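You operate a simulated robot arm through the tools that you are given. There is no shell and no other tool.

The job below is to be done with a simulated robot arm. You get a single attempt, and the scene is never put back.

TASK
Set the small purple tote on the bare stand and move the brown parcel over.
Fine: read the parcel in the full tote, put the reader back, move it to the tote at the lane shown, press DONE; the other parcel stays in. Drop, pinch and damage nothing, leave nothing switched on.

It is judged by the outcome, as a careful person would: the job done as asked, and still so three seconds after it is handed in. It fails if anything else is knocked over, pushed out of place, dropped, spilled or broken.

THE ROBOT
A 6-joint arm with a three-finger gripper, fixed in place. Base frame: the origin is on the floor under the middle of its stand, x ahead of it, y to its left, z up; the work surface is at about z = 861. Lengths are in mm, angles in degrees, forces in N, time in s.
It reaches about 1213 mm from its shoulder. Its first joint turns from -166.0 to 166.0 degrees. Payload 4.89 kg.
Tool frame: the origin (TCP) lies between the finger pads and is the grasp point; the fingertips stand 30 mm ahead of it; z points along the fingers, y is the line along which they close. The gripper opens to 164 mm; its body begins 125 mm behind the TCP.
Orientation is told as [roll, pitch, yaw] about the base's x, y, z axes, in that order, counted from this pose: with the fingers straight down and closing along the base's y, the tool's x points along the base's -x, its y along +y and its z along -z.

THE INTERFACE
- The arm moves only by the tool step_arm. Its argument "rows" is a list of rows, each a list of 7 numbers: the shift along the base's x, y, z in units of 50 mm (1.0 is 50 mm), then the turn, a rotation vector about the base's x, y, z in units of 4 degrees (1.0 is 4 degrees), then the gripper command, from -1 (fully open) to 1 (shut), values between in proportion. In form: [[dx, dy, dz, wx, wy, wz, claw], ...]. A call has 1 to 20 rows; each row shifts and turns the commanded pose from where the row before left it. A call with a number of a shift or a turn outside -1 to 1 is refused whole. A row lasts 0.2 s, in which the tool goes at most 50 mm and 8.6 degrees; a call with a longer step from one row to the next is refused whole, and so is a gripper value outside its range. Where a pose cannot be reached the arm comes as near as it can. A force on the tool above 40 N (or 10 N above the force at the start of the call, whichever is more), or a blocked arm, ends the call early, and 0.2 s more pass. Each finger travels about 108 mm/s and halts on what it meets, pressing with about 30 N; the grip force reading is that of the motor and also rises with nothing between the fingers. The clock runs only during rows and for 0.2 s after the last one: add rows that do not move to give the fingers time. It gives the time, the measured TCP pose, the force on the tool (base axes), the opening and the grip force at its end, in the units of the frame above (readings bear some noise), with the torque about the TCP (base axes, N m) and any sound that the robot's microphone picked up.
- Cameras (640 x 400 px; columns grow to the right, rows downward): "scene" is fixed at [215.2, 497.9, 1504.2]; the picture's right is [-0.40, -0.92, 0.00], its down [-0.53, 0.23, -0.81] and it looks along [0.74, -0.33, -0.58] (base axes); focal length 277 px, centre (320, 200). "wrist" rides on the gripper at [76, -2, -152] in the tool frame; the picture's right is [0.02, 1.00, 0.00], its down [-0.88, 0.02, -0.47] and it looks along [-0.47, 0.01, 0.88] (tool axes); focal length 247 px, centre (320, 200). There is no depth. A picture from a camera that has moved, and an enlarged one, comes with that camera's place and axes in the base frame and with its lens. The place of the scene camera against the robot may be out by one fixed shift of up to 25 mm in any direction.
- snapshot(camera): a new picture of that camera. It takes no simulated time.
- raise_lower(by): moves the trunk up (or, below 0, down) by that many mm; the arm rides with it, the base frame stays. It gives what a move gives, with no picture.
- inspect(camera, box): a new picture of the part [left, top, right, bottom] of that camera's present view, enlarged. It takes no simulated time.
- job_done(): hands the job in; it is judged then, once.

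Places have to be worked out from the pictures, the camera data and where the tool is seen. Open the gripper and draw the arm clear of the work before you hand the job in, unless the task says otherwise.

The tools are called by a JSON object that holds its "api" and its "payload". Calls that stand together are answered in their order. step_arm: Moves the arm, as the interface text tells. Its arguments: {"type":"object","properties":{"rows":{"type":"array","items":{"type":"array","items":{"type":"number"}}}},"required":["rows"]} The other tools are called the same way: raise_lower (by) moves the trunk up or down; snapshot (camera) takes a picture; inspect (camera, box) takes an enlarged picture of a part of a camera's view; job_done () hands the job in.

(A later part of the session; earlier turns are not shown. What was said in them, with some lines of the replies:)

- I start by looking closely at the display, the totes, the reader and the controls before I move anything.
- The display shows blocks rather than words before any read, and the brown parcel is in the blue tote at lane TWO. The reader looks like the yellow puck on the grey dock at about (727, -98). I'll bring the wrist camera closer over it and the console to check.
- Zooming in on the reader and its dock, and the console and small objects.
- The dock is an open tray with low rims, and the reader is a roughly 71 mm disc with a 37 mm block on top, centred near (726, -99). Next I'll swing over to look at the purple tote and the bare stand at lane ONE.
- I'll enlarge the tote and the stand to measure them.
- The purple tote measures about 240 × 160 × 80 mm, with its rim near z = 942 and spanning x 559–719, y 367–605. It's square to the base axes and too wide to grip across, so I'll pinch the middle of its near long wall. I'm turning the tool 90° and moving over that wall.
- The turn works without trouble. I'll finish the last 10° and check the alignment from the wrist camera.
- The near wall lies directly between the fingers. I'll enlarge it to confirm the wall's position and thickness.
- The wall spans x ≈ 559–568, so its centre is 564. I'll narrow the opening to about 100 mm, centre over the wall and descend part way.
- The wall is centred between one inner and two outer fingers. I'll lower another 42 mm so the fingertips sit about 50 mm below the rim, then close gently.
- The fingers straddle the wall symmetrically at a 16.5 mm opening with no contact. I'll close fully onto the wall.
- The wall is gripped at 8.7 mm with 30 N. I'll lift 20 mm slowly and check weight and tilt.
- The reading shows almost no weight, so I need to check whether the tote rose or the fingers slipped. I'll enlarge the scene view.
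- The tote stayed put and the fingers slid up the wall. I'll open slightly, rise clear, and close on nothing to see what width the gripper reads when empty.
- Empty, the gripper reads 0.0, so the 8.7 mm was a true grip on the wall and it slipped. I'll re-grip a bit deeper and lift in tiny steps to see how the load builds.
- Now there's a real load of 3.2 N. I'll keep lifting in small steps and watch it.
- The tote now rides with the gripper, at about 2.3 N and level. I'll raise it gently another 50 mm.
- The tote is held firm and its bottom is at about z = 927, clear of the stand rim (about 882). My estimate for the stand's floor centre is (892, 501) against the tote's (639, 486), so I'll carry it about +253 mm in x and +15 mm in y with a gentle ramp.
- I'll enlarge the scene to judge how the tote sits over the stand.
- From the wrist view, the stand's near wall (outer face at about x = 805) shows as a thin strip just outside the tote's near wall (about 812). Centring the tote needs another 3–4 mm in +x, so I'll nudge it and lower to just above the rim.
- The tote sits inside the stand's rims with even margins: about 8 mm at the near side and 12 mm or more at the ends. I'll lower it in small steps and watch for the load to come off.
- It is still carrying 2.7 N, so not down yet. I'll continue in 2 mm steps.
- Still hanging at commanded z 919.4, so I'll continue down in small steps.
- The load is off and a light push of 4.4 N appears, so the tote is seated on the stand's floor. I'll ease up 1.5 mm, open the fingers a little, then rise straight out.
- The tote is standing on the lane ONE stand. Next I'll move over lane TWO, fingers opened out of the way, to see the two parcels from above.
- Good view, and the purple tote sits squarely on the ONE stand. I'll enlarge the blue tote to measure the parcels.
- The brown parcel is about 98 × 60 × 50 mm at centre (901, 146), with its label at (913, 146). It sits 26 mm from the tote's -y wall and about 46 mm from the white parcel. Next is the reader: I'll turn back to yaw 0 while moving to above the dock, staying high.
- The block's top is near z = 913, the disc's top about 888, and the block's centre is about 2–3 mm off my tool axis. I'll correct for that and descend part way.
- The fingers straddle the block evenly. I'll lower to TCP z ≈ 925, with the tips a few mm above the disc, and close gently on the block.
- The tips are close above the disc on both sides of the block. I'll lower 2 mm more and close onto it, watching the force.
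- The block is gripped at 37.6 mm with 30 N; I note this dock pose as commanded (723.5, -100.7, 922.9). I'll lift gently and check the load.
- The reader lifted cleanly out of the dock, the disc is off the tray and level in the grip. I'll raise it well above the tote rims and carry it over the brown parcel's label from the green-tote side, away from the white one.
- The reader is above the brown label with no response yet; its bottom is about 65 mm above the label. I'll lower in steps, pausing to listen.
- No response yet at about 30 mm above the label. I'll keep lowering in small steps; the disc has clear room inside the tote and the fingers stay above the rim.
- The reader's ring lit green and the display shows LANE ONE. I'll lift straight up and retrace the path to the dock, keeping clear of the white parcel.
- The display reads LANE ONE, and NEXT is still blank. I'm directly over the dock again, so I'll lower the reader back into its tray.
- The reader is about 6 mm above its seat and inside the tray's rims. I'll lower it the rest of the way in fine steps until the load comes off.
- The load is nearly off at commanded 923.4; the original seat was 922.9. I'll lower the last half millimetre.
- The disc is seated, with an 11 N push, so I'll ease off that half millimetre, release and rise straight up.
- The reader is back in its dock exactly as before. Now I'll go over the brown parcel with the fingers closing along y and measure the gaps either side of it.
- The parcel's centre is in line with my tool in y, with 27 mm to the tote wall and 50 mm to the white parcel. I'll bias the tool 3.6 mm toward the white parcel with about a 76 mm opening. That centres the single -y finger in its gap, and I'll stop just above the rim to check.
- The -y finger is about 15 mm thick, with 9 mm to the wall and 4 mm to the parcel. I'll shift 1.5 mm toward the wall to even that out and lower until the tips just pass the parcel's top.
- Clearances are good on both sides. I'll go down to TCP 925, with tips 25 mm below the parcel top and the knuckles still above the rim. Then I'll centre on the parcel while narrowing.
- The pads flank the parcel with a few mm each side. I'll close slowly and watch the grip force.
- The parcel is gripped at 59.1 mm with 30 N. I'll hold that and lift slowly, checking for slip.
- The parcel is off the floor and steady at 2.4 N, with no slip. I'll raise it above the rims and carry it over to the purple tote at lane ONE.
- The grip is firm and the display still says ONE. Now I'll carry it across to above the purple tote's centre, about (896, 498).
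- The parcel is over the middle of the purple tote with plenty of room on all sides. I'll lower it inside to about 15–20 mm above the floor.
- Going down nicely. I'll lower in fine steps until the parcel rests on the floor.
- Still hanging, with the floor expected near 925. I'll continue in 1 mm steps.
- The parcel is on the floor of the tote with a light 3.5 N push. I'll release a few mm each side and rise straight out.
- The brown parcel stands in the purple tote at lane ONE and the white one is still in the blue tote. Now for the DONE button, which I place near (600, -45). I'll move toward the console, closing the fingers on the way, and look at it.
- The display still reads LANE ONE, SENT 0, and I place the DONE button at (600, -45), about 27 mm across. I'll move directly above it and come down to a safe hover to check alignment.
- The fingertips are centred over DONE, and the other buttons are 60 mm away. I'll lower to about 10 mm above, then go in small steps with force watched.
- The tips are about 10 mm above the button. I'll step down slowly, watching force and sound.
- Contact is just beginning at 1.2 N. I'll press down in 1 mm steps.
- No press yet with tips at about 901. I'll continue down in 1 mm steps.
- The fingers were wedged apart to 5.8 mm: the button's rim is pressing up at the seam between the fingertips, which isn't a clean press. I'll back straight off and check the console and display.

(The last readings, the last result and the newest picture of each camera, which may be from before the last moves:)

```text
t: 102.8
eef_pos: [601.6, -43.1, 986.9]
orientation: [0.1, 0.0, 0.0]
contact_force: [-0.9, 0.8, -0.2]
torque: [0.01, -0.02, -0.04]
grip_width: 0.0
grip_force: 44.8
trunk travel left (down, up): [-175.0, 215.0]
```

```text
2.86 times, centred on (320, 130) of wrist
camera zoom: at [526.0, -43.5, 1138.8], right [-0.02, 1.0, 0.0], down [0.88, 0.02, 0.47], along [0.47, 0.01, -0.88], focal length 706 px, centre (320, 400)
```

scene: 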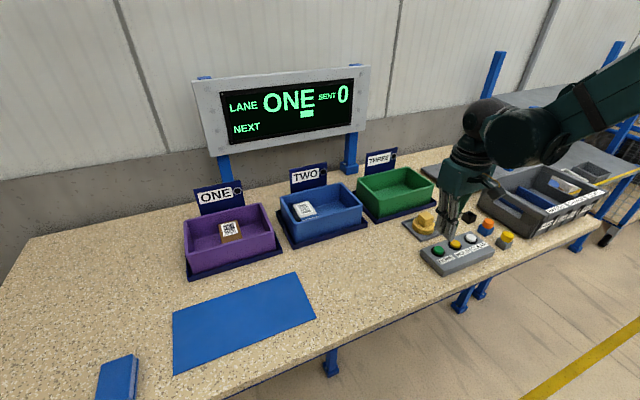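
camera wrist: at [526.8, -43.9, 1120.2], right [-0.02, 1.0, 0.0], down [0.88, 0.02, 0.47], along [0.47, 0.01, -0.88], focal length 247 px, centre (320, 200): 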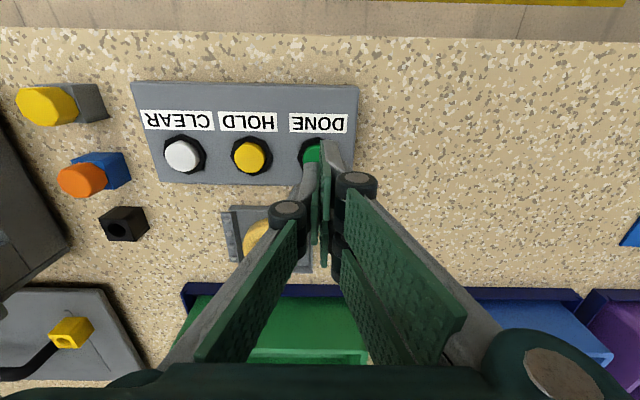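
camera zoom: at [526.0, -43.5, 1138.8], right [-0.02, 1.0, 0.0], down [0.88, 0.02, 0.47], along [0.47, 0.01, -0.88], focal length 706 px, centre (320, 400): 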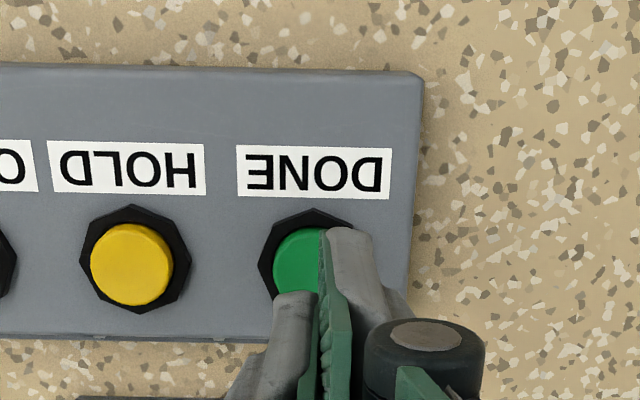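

The button is intact and nothing registered (SENT 0). I'll press with the single fingertip alone: open to 60 mm so the other two fingers hang off the console's end, and shift so that finger is centred over DONE.

{"api": "step_arm", "payload": {"rows": [[0, 0, 0, 0, 0, 0, 0.6], [0, 0, 0, 0, 0, 0, 0.268], [-0.025, 0.366, 0, 0, 0, 0, 0.268], [-0.025, 0.366, 0, 0, 0, 0, 0.268], [0, 0, -0.3, 0, 0, 0, 0.268], [0, 0, -0.2, 0, 0, 0, 0.268], [0, 0, 0, 0, 0, 0, 0.268]]}}

{"api": "snapshot", "payload": {"camera": "wrist"}}

{"api": "inspect", "payload": {"camera": "scene", "box": [395, 190, 515, 280]}}

{"api": "inspect", "payload": {"camera": "wrist", "box": [180, 60, 380, 200]}}

```text
t: 104.4
eef_pos: [600.3, -6.5, 961.8]
orientation: [0.0, 0.0, 0.0]
contact_force: [-0.2, 0.9, -0.3]
torque: [-0.02, 0.03, 0.03]
grip_width: 59.9
grip_force: 0.2
trunk travel left (down, up): [-175.0, 215.0]
```

```text
taken
camera wrist: at [524.8, -6.9, 1112.9], right [-0.02, 1.0, 0.0], down [0.88, 0.02, 0.47], along [0.47, 0.01, -0.88], focal length 247 px, centre (320, 200)
```

wrist: 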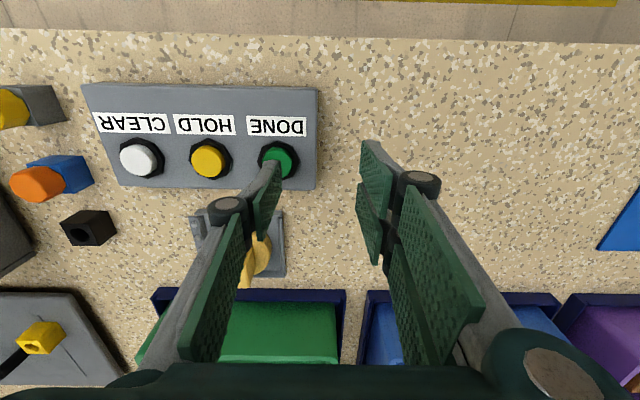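

```text
4.44 times, centred on (455, 235) of scene
camera zoom: at [215.2, 497.9, 1504.2], right [-0.4, -0.92, 0.0], down [-0.53, 0.23, -0.81], along [0.74, -0.33, -0.58], focal length 1232 px, centre (-280, 44)
```

zoom: 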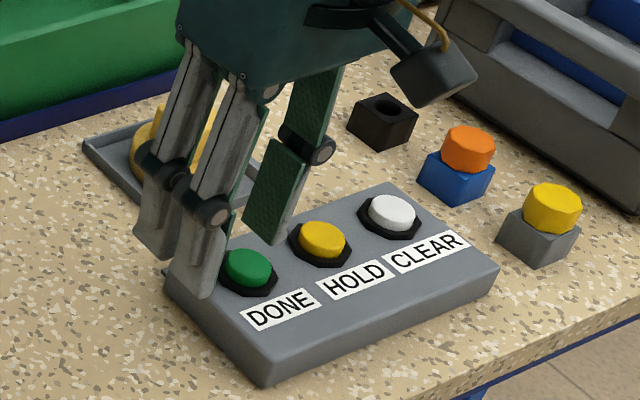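

```text
2.86 times, centred on (280, 130) of wrist
camera zoom: at [524.8, -6.9, 1112.9], right [-0.02, 1.0, 0.0], down [0.88, 0.02, 0.47], along [0.47, 0.01, -0.88], focal length 706 px, centre (434, 400)
```

zoom: 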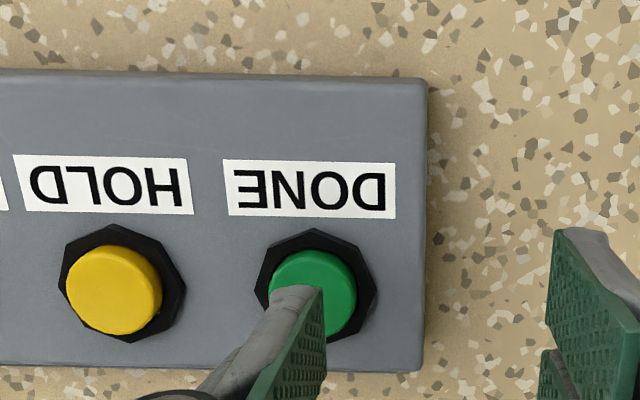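

The single fingertip is right over DONE and the pair hangs clear of the console's end. I'll trim 1.5 mm in y, lower to just above, then press in small steps.

{"api": "step_arm", "payload": {"rows": [[0, -0.03, 0, 0, 0, 0, 0.268], [0, 0, -0.2, 0, 0, 0, 0.268], [0, 0, -0.2, 0, 0, 0, 0.268], [0, 0, -0.18, 0, 0, 0, 0.268], [0, 0, 0, 0, 0, 0, 0.268]]}}

{"api": "inspect", "payload": {"camera": "scene", "box": [395, 190, 515, 280]}}

{"api": "inspect", "payload": {"camera": "wrist", "box": [180, 60, 380, 200]}}

```text
t: 105.6
eef_pos: [601.2, -9.1, 934.4]
orientation: [0.1, 0.0, 0.0]
contact_force: [0.1, -0.1, -0.1]
torque: [0.01, 0.02, 0.03]
grip_width: 59.9
grip_force: 0.0
trunk travel left (down, up): [-175.0, 215.0]
```

```text
4.44 times, centred on (455, 235) of scene
camera zoom: at [215.2, 497.9, 1504.2], right [-0.4, -0.92, 0.0], down [-0.53, 0.23, -0.81], along [0.74, -0.33, -0.58], focal length 1232 px, centre (-280, 44)
```

zoom: 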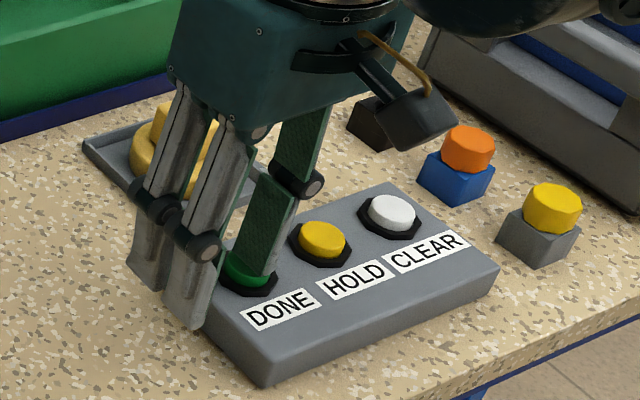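

```text
2.86 times, centred on (280, 130) of wrist
camera zoom: at [524.9, -8.6, 1084.5], right [-0.02, 1.0, 0.0], down [0.88, 0.02, 0.47], along [0.47, 0.01, -0.88], focal length 706 px, centre (434, 400)
```

zoom: 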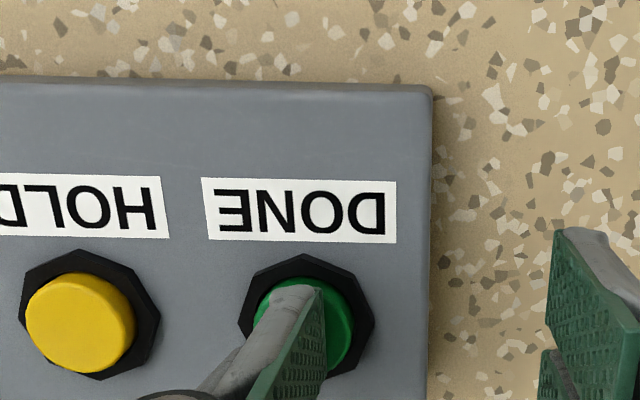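

The fingertip sits squarely on top of the green button. I'll press in 1–1.5 mm steps while watching the force.

{"api": "step_arm", "payload": {"rows": [[0, 0, -0.03, 0, 0, 0, 0.268], [0, 0, -0.03, 0, 0, 0, 0.268], [0, 0, 0, 0, 0, 0, 0.268]]}}

{"api": "step_arm", "payload": {"rows": [[0, 0, -0.02, 0, 0, 0, 0.268], [0, 0, 0, 0, 0, 0, 0.268]]}}

{"api": "step_arm", "payload": {"rows": [[0, 0, -0.02, 0, 0, 0, 0.268], [0, 0, 0, 0, 0, 0, 0.268]]}}

{"api": "step_arm", "payload": {"rows": [[0, 0, -0.02, 0, 0, 0, 0.268], [0, 0, 0, 0, 0, 0, 0.268]]}}

{"api": "inspect", "payload": {"camera": "scene", "box": [190, 60, 380, 180]}}

```text
t: 106.4
eef_pos: [599.4, -9.2, 930.2]
orientation: [0.0, 0.0, 0.0]
contact_force: [0.5, 0.3, -0.4]
torque: [0.01, -0.03, 0.0]
grip_width: 59.8
grip_force: 0.0
trunk travel left (down, up): [-175.0, 215.0]
```

```text
t: 107.0
eef_pos: [599.7, -8.9, 929.4]
orientation: [0.0, 0.0, 0.0]
contact_force: [0.0, 0.0, 0.6]
torque: [-0.02, -0.01, 0.01]
grip_width: 60.2
grip_force: 0.0
trunk travel left (down, up): [-175.0, 215.0]
```

```text
t: 107.6
eef_pos: [599.0, -9.0, 928.3]
orientation: [0.0, 0.0, 0.1]
contact_force: [0.2, -0.5, 1.7]
torque: [-0.08, -0.02, 0.03]
grip_width: 60.1
grip_force: 0.0
trunk travel left (down, up): [-175.0, 215.0]
```

```text
t: 108.2
eef_pos: [599.4, -8.3, 926.9]
orientation: [0.0, 0.1, 0.0]
contact_force: [0.5, 0.6, 2.9]
torque: [-0.06, -0.04, 0.0]
grip_width: 60.1
grip_force: 0.0
trunk travel left (down, up): [-175.0, 215.0]
heard: click
```

```text
3.33 times, centred on (285, 120) of scene
camera zoom: at [215.2, 497.9, 1504.2], right [-0.4, -0.92, 0.0], down [-0.53, 0.23, -0.81], along [0.74, -0.33, -0.58], focal length 924 px, centre (437, 467)
```

zoom: 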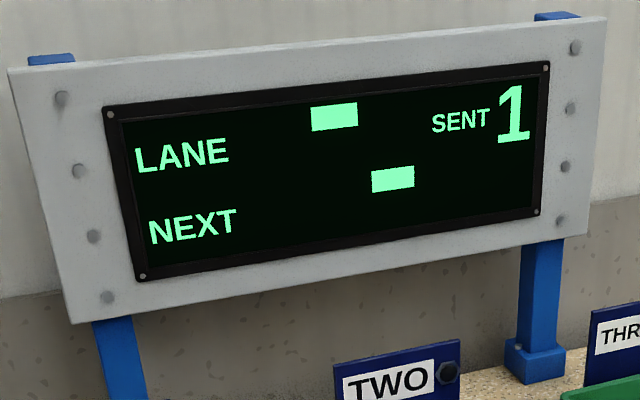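

A click was heard and the display now reads SENT 1 with the lane cleared. I'll lift straight off the button and draw back clear.

{"api": "step_arm", "payload": {"rows": [[0, 0, 0.1, 0, 0, 0, 0.268], [0, 0, 0.3, 0, 0, 0, 0.268], [0, 0, 0.6, 0, 0, 0, 0.268], [0, 0, 0.9, 0, 0, 0, 0.268], [0, 0, 0.9, 0, 0, 0, 0.268], [0, 0, 0.9, 0, 0, 0, 0], [0, 0, 0.9, 0, 0, 0, -0.5], [0, 0, 0.9, 0, 0, 0, -1], [0, 0, 0.5, 0, 0, 0, -1], [0, 0, 0, 0, 0, 0, -1], [0, 0, 0, 0, 0, 0, -1]]}}

{"api": "snapshot", "payload": {"camera": "scene"}}

{"api": "snapshot", "payload": {"camera": "wrist"}}

{"api": "inspect", "payload": {"camera": "scene", "box": [380, 150, 540, 280]}}

{"api": "inspect", "payload": {"camera": "scene", "box": [170, 150, 440, 290]}}

```text
t: 110.6
eef_pos: [599.2, -8.4, 1227.3]
orientation: [0.0, 0.0, 0.0]
contact_force: [0.3, 0.1, -0.4]
torque: [-0.04, -0.04, -0.01]
grip_width: 163.6
grip_force: 0.0
trunk travel left (down, up): [-175.0, 215.0]
```

```text
taken
```

scene: 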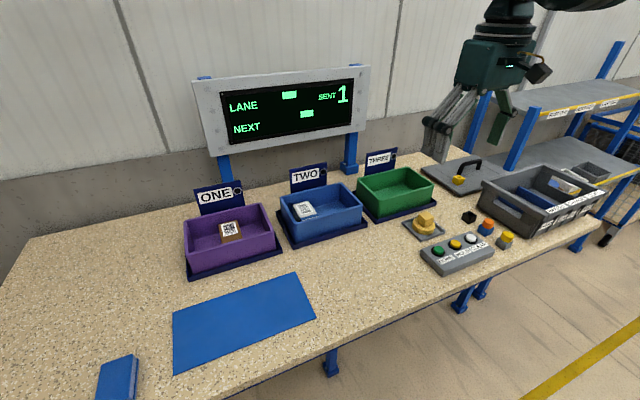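

```text
taken
camera wrist: at [524.0, -8.8, 1378.9], right [-0.02, 1.0, 0.0], down [0.88, 0.02, 0.47], along [0.47, 0.01, -0.88], focal length 247 px, centre (320, 200)
```

wrist: 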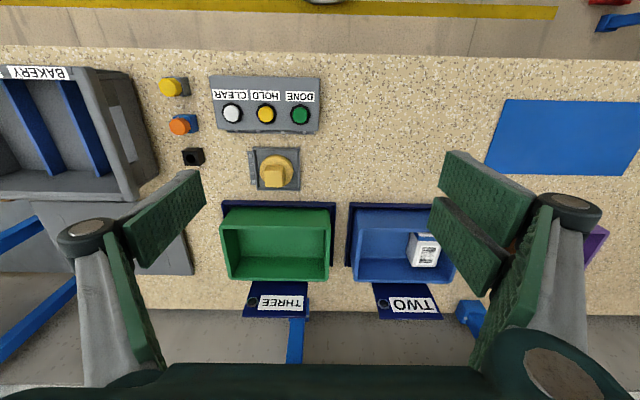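

```text
3.08 times, centred on (460, 215) of scene
camera zoom: at [215.2, 497.9, 1504.2], right [-0.4, -0.92, 0.0], down [-0.53, 0.23, -0.81], along [0.74, -0.33, -0.58], focal length 853 px, centre (-111, 154)
```

zoom: 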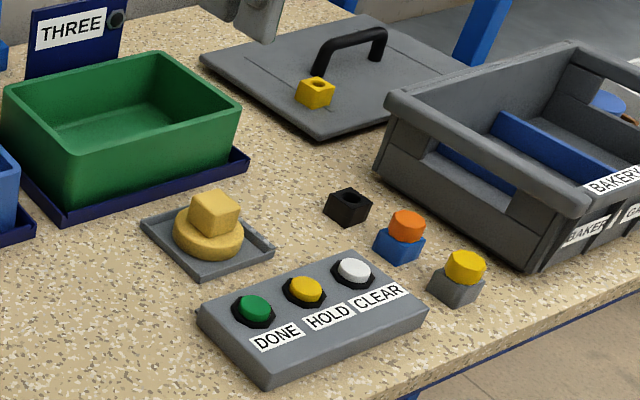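

```text
2.37 times, centred on (305, 220) of scene
camera zoom: at [215.2, 497.9, 1504.2], right [-0.4, -0.92, 0.0], down [-0.53, 0.23, -0.81], along [0.74, -0.33, -0.58], focal length 657 px, centre (356, 153)
```

zoom: 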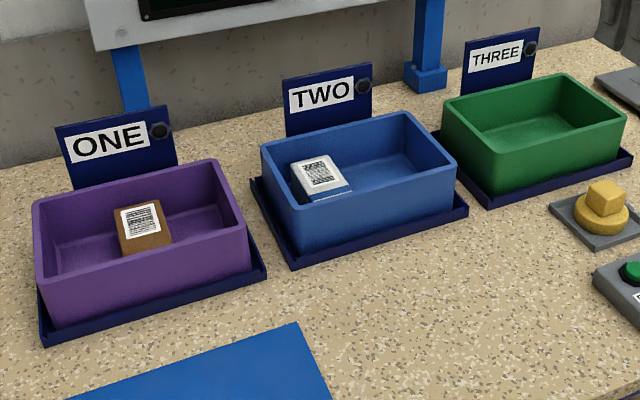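

Everything checks out:
- The purple tote stands on the ONE stand with the brown parcel in it.
- The white parcel is still in the blue tote.
- The reader is docked and unlit, and no lamps are on.
- The display reads SENT 1.
- The gripper is open and clear of the work.

I'm handing the job in.

{"api": "job_done", "payload": {}}

```text
The job is handed in.
```

The job is done and handed in; the result of the judging hasn't come back.

- **Purple tote:** it stands on the stand at lane ONE, which had been bare.
- **Read:** the reader read the brown parcel's label, the display showed LANE ONE, and the reader is back in its dock, unlit.
- **Move:** the brown parcel is in the purple tote at lane ONE. The white parcel is still in the blue tote.
- **DONE:** the button clicked once and the display now reads SENT 1, with the lane cleared.

Two steps needed a second try:

- **Tote lift:** my first grip on the purple tote slipped, and the tote stayed on the mat.
- **DONE press:** on the first try the button wedged between the closed fingertips, so I backed off and pressed with one fingertip. Only the second press registered.

Neither left any damage I could see. The lane lamps are off, and the arm is open and clear of the work.
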